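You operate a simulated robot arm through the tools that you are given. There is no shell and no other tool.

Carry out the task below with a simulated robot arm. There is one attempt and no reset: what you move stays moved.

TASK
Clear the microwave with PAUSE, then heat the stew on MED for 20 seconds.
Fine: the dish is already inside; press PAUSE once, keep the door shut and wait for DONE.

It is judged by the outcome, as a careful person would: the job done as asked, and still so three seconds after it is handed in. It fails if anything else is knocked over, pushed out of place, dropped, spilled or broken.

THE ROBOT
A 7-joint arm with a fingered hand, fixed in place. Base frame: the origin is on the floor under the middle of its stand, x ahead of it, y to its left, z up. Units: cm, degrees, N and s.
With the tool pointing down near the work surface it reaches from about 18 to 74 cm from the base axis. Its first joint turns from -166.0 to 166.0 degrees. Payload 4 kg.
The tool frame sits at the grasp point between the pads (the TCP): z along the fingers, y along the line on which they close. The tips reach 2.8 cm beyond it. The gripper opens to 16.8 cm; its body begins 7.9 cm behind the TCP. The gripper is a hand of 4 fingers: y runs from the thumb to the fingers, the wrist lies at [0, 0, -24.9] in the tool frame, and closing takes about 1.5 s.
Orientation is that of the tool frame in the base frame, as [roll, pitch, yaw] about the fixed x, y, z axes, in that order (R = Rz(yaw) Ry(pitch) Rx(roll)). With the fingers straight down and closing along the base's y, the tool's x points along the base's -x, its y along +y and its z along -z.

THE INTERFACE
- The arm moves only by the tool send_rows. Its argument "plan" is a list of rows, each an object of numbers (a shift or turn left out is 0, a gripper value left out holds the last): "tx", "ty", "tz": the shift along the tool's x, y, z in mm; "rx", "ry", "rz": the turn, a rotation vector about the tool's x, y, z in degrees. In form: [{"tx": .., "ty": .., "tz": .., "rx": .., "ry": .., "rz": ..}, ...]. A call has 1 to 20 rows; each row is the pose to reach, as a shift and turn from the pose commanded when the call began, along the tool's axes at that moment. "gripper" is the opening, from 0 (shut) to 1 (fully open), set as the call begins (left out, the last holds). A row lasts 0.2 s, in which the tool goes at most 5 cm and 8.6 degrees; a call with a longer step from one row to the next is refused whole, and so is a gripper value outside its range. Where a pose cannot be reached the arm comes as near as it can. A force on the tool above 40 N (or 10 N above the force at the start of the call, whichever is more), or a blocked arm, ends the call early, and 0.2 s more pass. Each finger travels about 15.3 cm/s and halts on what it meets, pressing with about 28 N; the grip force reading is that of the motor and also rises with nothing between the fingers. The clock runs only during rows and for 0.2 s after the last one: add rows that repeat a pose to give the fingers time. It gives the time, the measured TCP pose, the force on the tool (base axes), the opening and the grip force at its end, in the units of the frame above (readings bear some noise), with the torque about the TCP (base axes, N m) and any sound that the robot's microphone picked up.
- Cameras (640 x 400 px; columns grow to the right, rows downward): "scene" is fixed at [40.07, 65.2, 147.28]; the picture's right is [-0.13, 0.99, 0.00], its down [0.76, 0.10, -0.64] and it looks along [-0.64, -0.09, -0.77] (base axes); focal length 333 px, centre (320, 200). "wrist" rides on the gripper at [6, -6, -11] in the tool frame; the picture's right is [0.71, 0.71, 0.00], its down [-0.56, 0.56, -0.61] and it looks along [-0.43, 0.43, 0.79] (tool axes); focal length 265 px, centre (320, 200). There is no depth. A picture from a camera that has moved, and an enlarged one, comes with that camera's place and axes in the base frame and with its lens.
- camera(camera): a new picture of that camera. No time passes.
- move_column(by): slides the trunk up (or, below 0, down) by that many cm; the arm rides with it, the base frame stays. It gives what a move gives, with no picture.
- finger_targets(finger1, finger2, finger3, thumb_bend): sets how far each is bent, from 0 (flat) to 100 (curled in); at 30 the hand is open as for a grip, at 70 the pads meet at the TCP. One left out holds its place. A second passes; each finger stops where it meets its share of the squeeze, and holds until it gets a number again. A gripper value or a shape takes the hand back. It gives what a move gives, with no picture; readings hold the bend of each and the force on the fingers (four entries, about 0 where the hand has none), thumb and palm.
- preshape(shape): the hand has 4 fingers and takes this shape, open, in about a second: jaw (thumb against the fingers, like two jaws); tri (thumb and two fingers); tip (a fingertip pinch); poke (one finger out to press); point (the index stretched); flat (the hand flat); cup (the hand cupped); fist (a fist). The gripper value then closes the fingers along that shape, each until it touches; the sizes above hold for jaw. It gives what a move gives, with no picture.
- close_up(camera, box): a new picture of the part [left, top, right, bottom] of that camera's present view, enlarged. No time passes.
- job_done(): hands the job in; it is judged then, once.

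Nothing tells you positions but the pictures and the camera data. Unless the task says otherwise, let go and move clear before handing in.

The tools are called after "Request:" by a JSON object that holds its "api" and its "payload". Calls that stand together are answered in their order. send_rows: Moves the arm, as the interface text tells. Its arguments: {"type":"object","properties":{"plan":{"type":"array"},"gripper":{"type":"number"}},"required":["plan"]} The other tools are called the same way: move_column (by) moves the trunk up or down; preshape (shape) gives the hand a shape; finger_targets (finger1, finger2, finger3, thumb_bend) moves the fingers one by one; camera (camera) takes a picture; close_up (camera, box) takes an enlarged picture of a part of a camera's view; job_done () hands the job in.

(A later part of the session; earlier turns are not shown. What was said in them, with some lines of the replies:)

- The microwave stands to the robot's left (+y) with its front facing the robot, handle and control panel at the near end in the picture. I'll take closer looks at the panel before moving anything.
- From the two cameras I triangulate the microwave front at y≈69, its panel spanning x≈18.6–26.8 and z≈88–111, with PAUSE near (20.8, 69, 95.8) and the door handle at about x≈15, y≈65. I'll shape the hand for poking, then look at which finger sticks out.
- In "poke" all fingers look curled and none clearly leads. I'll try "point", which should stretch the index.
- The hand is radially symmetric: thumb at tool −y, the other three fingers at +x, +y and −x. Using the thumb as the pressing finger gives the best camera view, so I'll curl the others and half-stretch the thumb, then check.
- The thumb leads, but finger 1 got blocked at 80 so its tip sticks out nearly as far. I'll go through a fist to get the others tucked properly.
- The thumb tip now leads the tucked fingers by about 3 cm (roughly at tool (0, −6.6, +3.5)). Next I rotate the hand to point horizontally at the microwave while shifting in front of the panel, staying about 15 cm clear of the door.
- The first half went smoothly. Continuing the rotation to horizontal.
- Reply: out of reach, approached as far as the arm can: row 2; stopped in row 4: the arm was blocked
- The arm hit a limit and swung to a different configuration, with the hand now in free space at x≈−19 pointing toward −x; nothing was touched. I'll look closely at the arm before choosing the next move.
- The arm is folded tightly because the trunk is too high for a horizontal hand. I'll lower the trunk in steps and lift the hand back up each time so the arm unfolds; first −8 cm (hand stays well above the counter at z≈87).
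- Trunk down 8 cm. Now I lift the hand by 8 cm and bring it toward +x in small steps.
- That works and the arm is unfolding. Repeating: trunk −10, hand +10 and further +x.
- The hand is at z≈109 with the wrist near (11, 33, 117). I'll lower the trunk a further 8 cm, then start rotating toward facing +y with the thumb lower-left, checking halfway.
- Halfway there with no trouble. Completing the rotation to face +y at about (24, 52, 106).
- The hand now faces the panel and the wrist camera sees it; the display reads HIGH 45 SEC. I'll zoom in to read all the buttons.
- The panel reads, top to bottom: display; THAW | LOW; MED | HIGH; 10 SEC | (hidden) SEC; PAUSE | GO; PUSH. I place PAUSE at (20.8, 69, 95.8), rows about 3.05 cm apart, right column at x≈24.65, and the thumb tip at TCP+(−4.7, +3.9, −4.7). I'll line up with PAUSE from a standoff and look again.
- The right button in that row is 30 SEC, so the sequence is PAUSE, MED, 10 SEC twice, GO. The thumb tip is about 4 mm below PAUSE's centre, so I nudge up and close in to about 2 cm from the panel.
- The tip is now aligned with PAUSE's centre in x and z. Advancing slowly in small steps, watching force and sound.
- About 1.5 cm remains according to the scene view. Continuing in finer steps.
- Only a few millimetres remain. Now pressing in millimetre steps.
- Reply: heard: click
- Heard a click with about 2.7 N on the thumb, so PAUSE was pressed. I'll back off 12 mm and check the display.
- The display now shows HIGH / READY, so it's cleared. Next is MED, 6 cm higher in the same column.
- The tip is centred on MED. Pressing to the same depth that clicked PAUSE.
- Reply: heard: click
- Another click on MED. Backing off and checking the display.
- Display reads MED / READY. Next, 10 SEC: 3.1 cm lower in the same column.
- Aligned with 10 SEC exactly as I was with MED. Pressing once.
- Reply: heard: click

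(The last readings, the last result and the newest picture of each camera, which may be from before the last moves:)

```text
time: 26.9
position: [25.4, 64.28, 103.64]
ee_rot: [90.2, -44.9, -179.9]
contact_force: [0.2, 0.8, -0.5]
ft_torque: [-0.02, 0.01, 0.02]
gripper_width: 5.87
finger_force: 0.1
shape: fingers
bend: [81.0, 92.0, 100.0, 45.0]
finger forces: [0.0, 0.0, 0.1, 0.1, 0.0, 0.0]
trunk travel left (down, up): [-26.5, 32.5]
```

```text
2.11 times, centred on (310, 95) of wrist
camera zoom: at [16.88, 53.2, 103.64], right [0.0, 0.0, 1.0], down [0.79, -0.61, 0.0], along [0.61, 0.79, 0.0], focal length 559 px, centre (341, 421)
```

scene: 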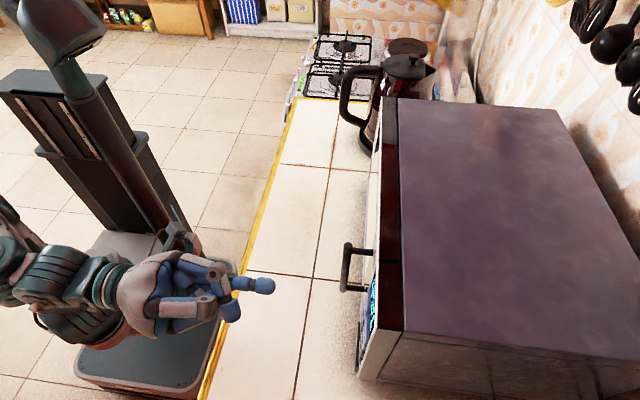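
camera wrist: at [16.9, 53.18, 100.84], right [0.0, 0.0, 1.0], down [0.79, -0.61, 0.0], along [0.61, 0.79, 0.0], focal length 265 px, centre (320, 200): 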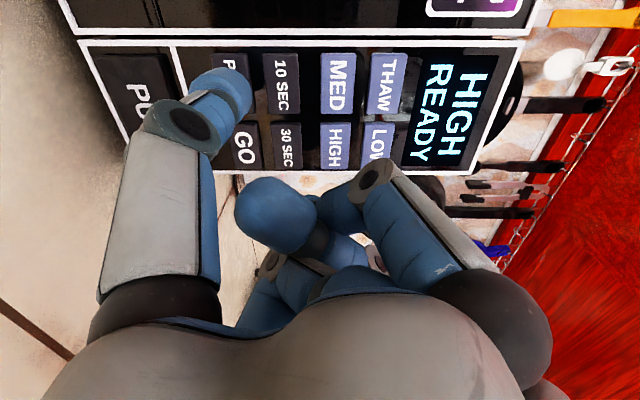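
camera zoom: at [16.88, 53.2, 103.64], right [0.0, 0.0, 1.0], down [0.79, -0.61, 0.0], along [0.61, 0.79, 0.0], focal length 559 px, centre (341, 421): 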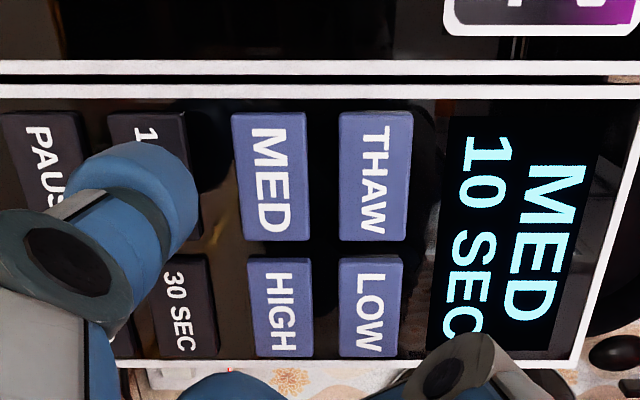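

Display reads MED / 10 SEC. Pressing 10 SEC once more to make it 20.

Request:
{"api": "send_rows", "payload": {"plan": [{"tz": 4}, {"tz": 8}, {"tz": 10.5}, {"tz": 12}]}}

Request:
{"api": "send_rows", "payload": {"plan": [{"tz": -4}, {"tz": -8}, {"tz": -12}, {"tz": -12}]}}

Request:
{"api": "close_up", "payload": {"camera": "wrist", "box": [160, 0, 460, 190]}}

```text
time: 27.9
position: [25.41, 65.36, 103.78]
ee_rot: [90.1, -45.0, -179.8]
contact_force: [0.4, -1.1, -0.1]
ft_torque: [-0.08, -0.03, 0.07]
gripper_width: 5.84
finger_force: 0.5
shape: fingers
bend: [81.0, 92.0, 100.0, 45.0]
finger forces: [0.1, 0.1, 0.1, 0.1, 1.5, 0.0]
trunk travel left (down, up): [-26.5, 32.5]
heard: click
```

```text
time: 28.9
position: [25.44, 64.16, 103.58]
ee_rot: [90.2, -45.0, -179.9]
contact_force: [0.7, -0.5, 0.5]
ft_torque: [-0.01, -0.03, 0.0]
gripper_width: 5.87
finger_force: 0.1
shape: fingers
bend: [81.0, 92.0, 100.0, 45.0]
finger forces: [0.1, 0.0, 0.0, 0.0, 0.1, 0.0]
trunk travel left (down, up): [-26.5, 32.5]
```

```text
2.11 times, centred on (310, 95) of wrist
camera zoom: at [16.89, 53.17, 103.65], right [0.0, 0.0, 1.0], down [0.79, -0.61, 0.0], along [0.61, 0.79, 0.0], focal length 559 px, centre (341, 421)
```

zoom: 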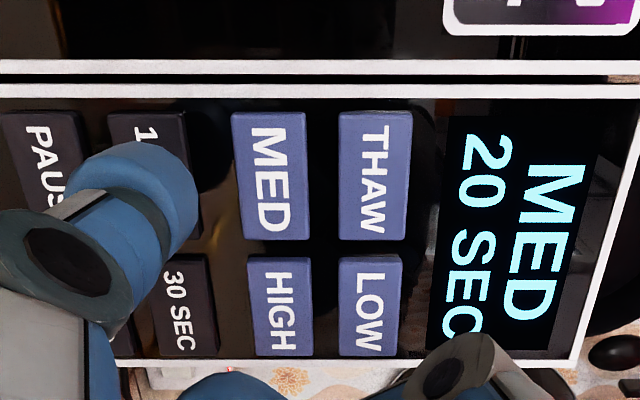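

Display reads MED / 20 SEC. Now moving to GO at about (24.7, 96), right column of the bottom row.

Request:
{"api": "send_rows", "payload": {"plan": [{"tx": -16, "ty": 3, "tz": -3}, {"tx": -32, "ty": 5, "tz": -3}, {"tx": -47, "ty": 8, "tz": 0}, {"tx": -47, "ty": 8, "tz": 0}]}}

Request:
{"api": "close_up", "payload": {"camera": "wrist", "box": [160, 0, 400, 150]}}

Request:
{"api": "close_up", "payload": {"camera": "scene", "box": [260, 220, 420, 340]}}

```text
time: 29.9
position: [29.24, 64.29, 100.93]
ee_rot: [90.3, -44.9, -180.0]
contact_force: [-0.5, 0.6, 0.4]
ft_torque: [0.01, 0.0, 0.01]
gripper_width: 5.85
finger_force: 0.0
shape: fingers
bend: [81.0, 92.0, 100.0, 45.0]
finger forces: [0.0, 0.0, 0.0, 0.1, 0.1, 0.0]
trunk travel left (down, up): [-26.5, 32.5]
```

```text
2.67 times, centred on (280, 75) of wrist
camera zoom: at [20.8, 53.18, 100.92], right [0.0, 0.0, 1.0], down [0.79, -0.61, 0.0], along [0.61, 0.79, 0.0], focal length 708 px, centre (427, 533)
```

zoom: 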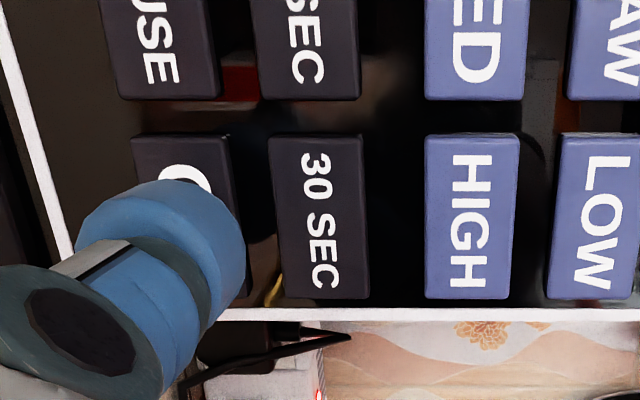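

```text
3.33 times, centred on (340, 280) of scene
camera zoom: at [40.07, 65.2, 147.28], right [-0.13, 0.99, 0.0], down [0.76, 0.1, -0.64], along [-0.64, -0.09, -0.77], focal length 1110 px, centre (253, -67)
```

zoom: 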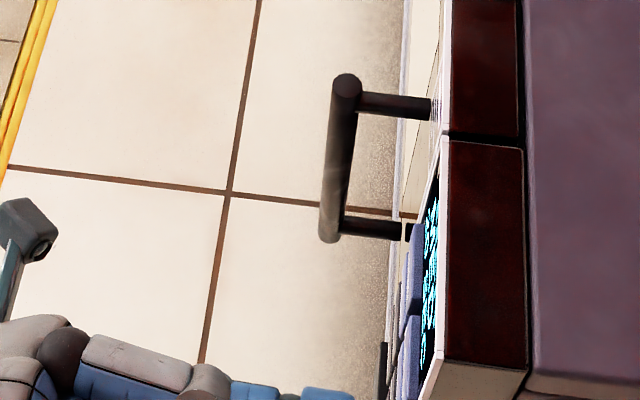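

GO sits in the picture just where the earlier buttons did before their presses. Pressing GO.

Request:
{"api": "send_rows", "payload": {"plan": [{"tz": 4}, {"tz": 8}, {"tz": 10.5}, {"tz": 12}]}}

Request:
{"api": "send_rows", "payload": {"plan": [{"tz": -4}, {"tz": -8}, {"tz": -12}, {"tz": -12}]}}

Request:
{"api": "camera", "payload": {"camera": "wrist"}}

```text
time: 30.9
position: [29.4, 65.34, 100.92]
ee_rot: [90.2, -45.0, -179.9]
contact_force: [0.1, -0.6, 0.0]
ft_torque: [-0.1, 0.01, 0.05]
gripper_width: 5.87
finger_force: 1.0
shape: fingers
bend: [81.0, 92.0, 100.0, 45.0]
finger forces: [0.0, 0.0, 0.0, 0.1, 1.4, 0.0]
trunk travel left (down, up): [-26.5, 32.5]
heard: click
```

```text
time: 31.9
position: [29.3, 64.25, 100.97]
ee_rot: [90.2, -44.9, -179.9]
contact_force: [-0.3, 0.5, -0.7]
ft_torque: [0.01, 0.01, -0.02]
gripper_width: 5.86
finger_force: 0.0
shape: fingers
bend: [81.0, 92.0, 100.0, 45.0]
finger forces: [0.0, 0.0, 0.1, 0.1, 0.1, 0.0]
trunk travel left (down, up): [-26.5, 32.5]
```

```text
taken
camera wrist: at [20.78, 53.18, 100.94], right [0.0, 0.0, 1.0], down [0.79, -0.61, 0.0], along [0.61, 0.79, 0.0], focal length 265 px, centre (320, 200)
```

wrist: 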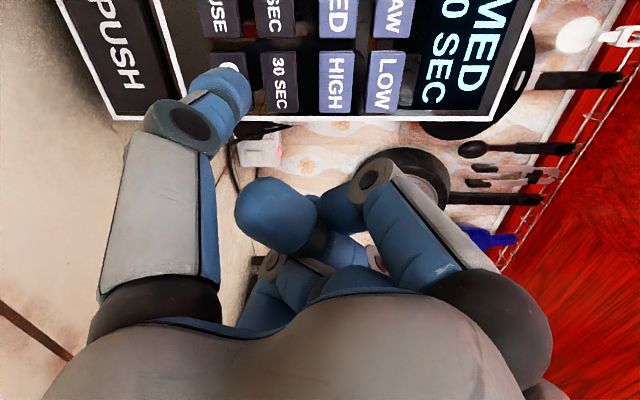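

GO clicked. I'll pull back clear of the panel and watch the display count down.

Request:
{"api": "send_rows", "payload": {"plan": [{"tz": -25}, {"tz": -50}, {"tx": 17, "ty": -3, "tz": -70}, {"tx": 34, "ty": -6, "tz": -93}, {"tx": 51, "ty": -9, "tz": -93}, {"tx": 51, "ty": -9, "tz": -93}]}}

Request:
{"api": "close_up", "payload": {"camera": "wrist", "box": [140, 0, 460, 190]}}

```text
time: 33.3
position: [25.27, 54.89, 103.97]
ee_rot: [90.1, -44.9, -179.9]
contact_force: [0.3, 0.5, -0.3]
ft_torque: [0.0, 0.01, 0.0]
gripper_width: 5.85
finger_force: 0.2
shape: fingers
bend: [81.0, 92.0, 100.0, 45.0]
finger forces: [0.0, 0.0, 0.1, 0.1, 0.1, 0.0]
trunk travel left (down, up): [-26.5, 32.5]
```

```text
2.00 times, centred on (300, 95) of wrist
camera zoom: at [16.65, 43.83, 103.9], right [0.0, 0.0, 1.0], down [0.79, -0.61, 0.0], along [0.61, 0.79, 0.0], focal length 531 px, centre (360, 410)
```

zoom: 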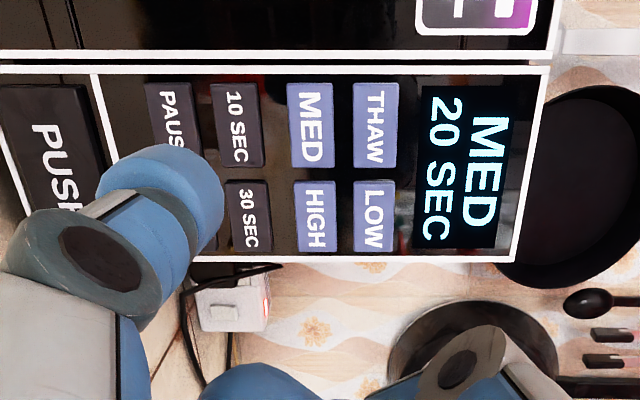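

The display still reads MED / 20 SEC 2–3 s after GO; it may not count visibly, so I'll wait a couple of seconds at this pose and look again.

Request:
{"api": "send_rows", "payload": {"plan": [{"tz": 0}, {"tz": 0}, {"tz": 0}, {"tz": 0}, {"tz": 0}, {"tz": 0}, {"tz": 0}, {"tz": 0}, {"tz": 0}, {"tz": 0}, {"tz": 0}, {"tz": 0}, {"tz": 0}, {"tz": 0}, {"tz": 0}]}}

Request:
{"api": "close_up", "payload": {"camera": "wrist", "box": [140, 0, 460, 190]}}

Request:
{"api": "camera", "payload": {"camera": "scene"}}

```text
time: 36.5
position: [25.24, 54.92, 103.92]
ee_rot: [90.3, -44.9, -179.9]
contact_force: [-0.2, -0.9, 0.5]
ft_torque: [-0.04, -0.02, 0.01]
gripper_width: 5.84
finger_force: 0.0
shape: fingers
bend: [81.0, 92.0, 100.0, 45.0]
finger forces: [0.0, 0.1, 0.1, 0.0, 0.1, 0.0]
trunk travel left (down, up): [-26.5, 32.5]
```

```text
2.00 times, centred on (300, 95) of wrist
camera zoom: at [16.66, 43.84, 103.9], right [0.0, 0.0, 1.0], down [0.79, -0.61, 0.0], along [0.61, 0.79, 0.0], focal length 531 px, centre (360, 410)
```

zoom: 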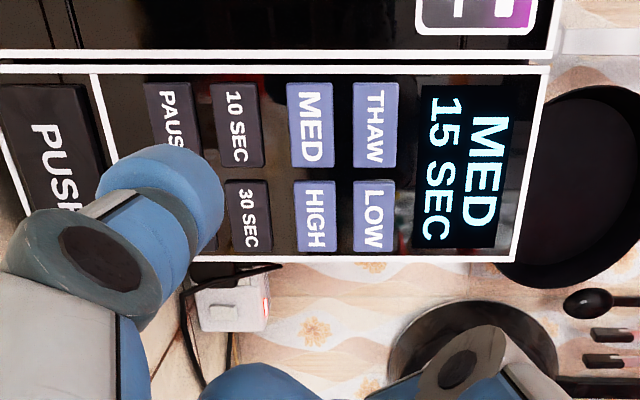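

```text
taken
```

scene: 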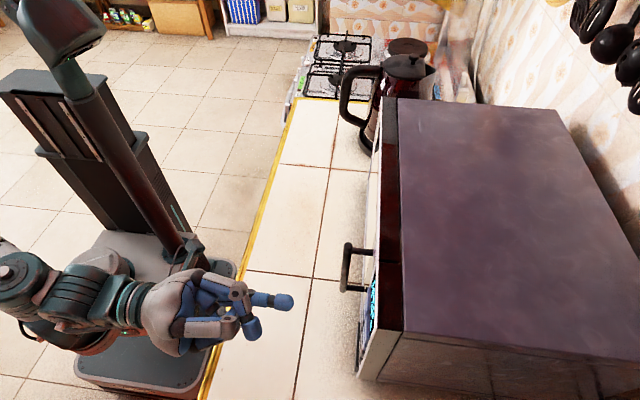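

It is counting down in 5-second steps (15 SEC now). I'll hold still until DONE.

Request:
{"api": "send_rows", "payload": {"plan": [{"tz": 0}, {"tz": 0}, {"tz": 0}, {"tz": 0}, {"tz": 0}, {"tz": 0}, {"tz": 0}, {"tz": 0}, {"tz": 0}, {"tz": 0}, {"tz": 0}, {"tz": 0}, {"tz": 0}, {"tz": 0}, {"tz": 0}, {"tz": 0}, {"tz": 0}, {"tz": 0}, {"tz": 0}, {"tz": 0}]}}

Request:
{"api": "send_rows", "payload": {"plan": [{"tz": 0}, {"tz": 0}, {"tz": 0}, {"tz": 0}, {"tz": 0}, {"tz": 0}, {"tz": 0}, {"tz": 0}, {"tz": 0}, {"tz": 0}, {"tz": 0}, {"tz": 0}, {"tz": 0}, {"tz": 0}, {"tz": 0}, {"tz": 0}, {"tz": 0}, {"tz": 0}, {"tz": 0}, {"tz": 0}]}}

Request:
{"api": "send_rows", "payload": {"plan": [{"tz": 0}, {"tz": 0}, {"tz": 0}, {"tz": 0}, {"tz": 0}, {"tz": 0}, {"tz": 0}, {"tz": 0}, {"tz": 0}, {"tz": 0}, {"tz": 0}, {"tz": 0}, {"tz": 0}, {"tz": 0}, {"tz": 0}, {"tz": 0}, {"tz": 0}, {"tz": 0}, {"tz": 0}, {"tz": 0}]}}

Request:
{"api": "close_up", "payload": {"camera": "wrist", "box": [140, 0, 460, 190]}}

```text
time: 40.7
position: [25.18, 54.88, 103.9]
ee_rot: [90.2, -44.9, -179.9]
contact_force: [-0.6, 0.1, -0.4]
ft_torque: [0.02, -0.03, -0.02]
gripper_width: 5.85
finger_force: 0.1
shape: fingers
bend: [81.0, 92.0, 100.0, 45.0]
finger forces: [0.0, 0.0, 0.0, 0.0, 0.0, 0.1]
trunk travel left (down, up): [-26.5, 32.5]
```

```text
time: 44.9
position: [25.25, 54.85, 103.92]
ee_rot: [90.3, -44.9, -180.0]
contact_force: [0.2, 0.2, -1.4]
ft_torque: [0.01, -0.01, -0.02]
gripper_width: 5.86
finger_force: 0.1
shape: fingers
bend: [81.0, 92.0, 100.0, 45.0]
finger forces: [0.0, 0.0, 0.0, 0.0, 0.0, 0.0]
trunk travel left (down, up): [-26.5, 32.5]
```

```text
time: 49.1
position: [25.29, 54.93, 103.94]
ee_rot: [90.2, -44.8, -179.9]
contact_force: [-0.1, -0.4, -0.5]
ft_torque: [0.01, -0.03, -0.02]
gripper_width: 5.85
finger_force: 0.0
shape: fingers
bend: [81.0, 92.0, 100.0, 45.0]
finger forces: [0.1, 0.0, 0.1, 0.1, 0.0, 0.0]
trunk travel left (down, up): [-26.5, 32.5]
```

```text
2.00 times, centred on (300, 95) of wrist
camera zoom: at [16.66, 43.84, 103.9], right [0.0, 0.0, 1.0], down [0.79, -0.61, 0.0], along [0.61, 0.79, 0.0], focal length 531 px, centre (360, 410)
```

zoom: 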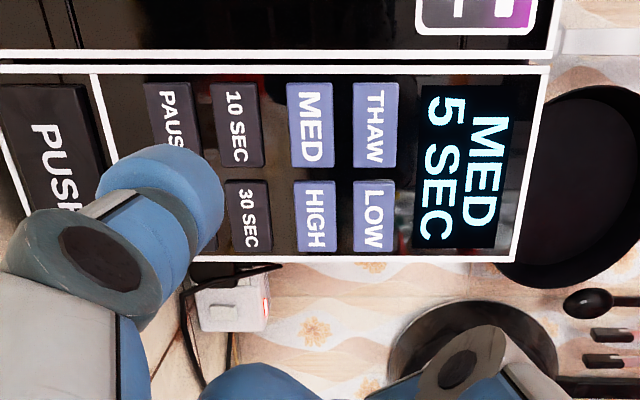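

The display shows 5 SEC left. Waiting a little longer.

Request:
{"api": "send_rows", "payload": {"plan": [{"tz": 0}, {"tz": 0}, {"tz": 0}, {"tz": 0}, {"tz": 0}, {"tz": 0}, {"tz": 0}, {"tz": 0}, {"tz": 0}, {"tz": 0}, {"tz": 0}, {"tz": 0}, {"tz": 0}, {"tz": 0}, {"tz": 0}]}}

Request:
{"api": "close_up", "payload": {"camera": "wrist", "box": [140, 0, 460, 190]}}

Request:
{"api": "camera", "payload": {"camera": "scene"}}

```text
time: 52.3
position: [25.27, 54.92, 103.82]
ee_rot: [90.2, -44.8, -179.9]
contact_force: [-0.5, -0.6, 0.4]
ft_torque: [0.0, -0.01, 0.0]
gripper_width: 5.84
finger_force: 0.0
shape: fingers
bend: [81.0, 92.0, 100.0, 45.0]
finger forces: [0.1, 0.0, 0.0, 0.0, 0.0, 0.0]
trunk travel left (down, up): [-26.5, 32.5]
```

```text
2.00 times, centred on (300, 95) of wrist
camera zoom: at [16.66, 43.84, 103.9], right [0.0, 0.0, 1.0], down [0.79, -0.61, 0.0], along [0.61, 0.79, 0.0], focal length 531 px, centre (360, 410)
```

zoom: 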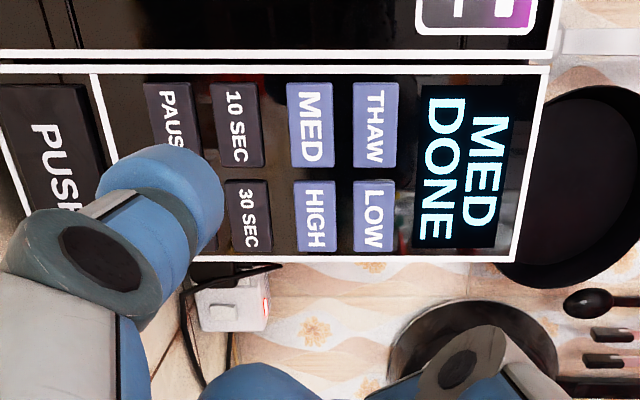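

```text
taken
```

scene: 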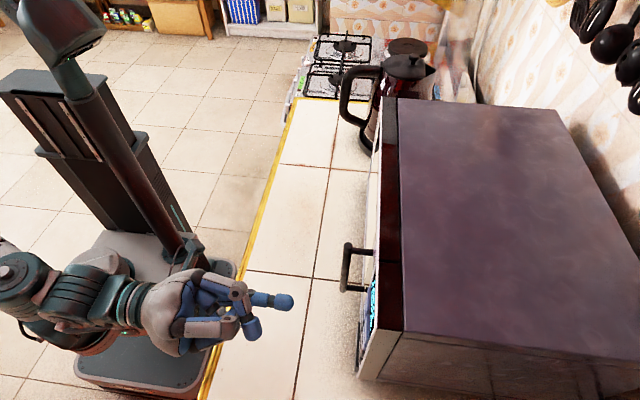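

The display reads MED / DONE, the door is shut, nothing has moved, and the hand is about 10 cm clear of the panel. Handing the job in.

Request:
{"api": "job_done", "payload": {}}

```text
The job is handed in.
```

The stew has been heated on MED for 20 seconds, and the microwave display reads MED / DONE. I've handed the job in.

I pressed PAUSE once, which cleared the display from HIGH / 45 SEC to READY. Then I pressed MED, 10 SEC twice and GO, checking the display after each setting. The display then counted down from 20 seconds to DONE.

The door stayed shut, and the final pictures show nothing else moved. The hand is about 10 cm clear of the panel. Early on, the arm reached a joint limit and swung off to one side. It touched nothing, so I lowered the trunk and carried on.
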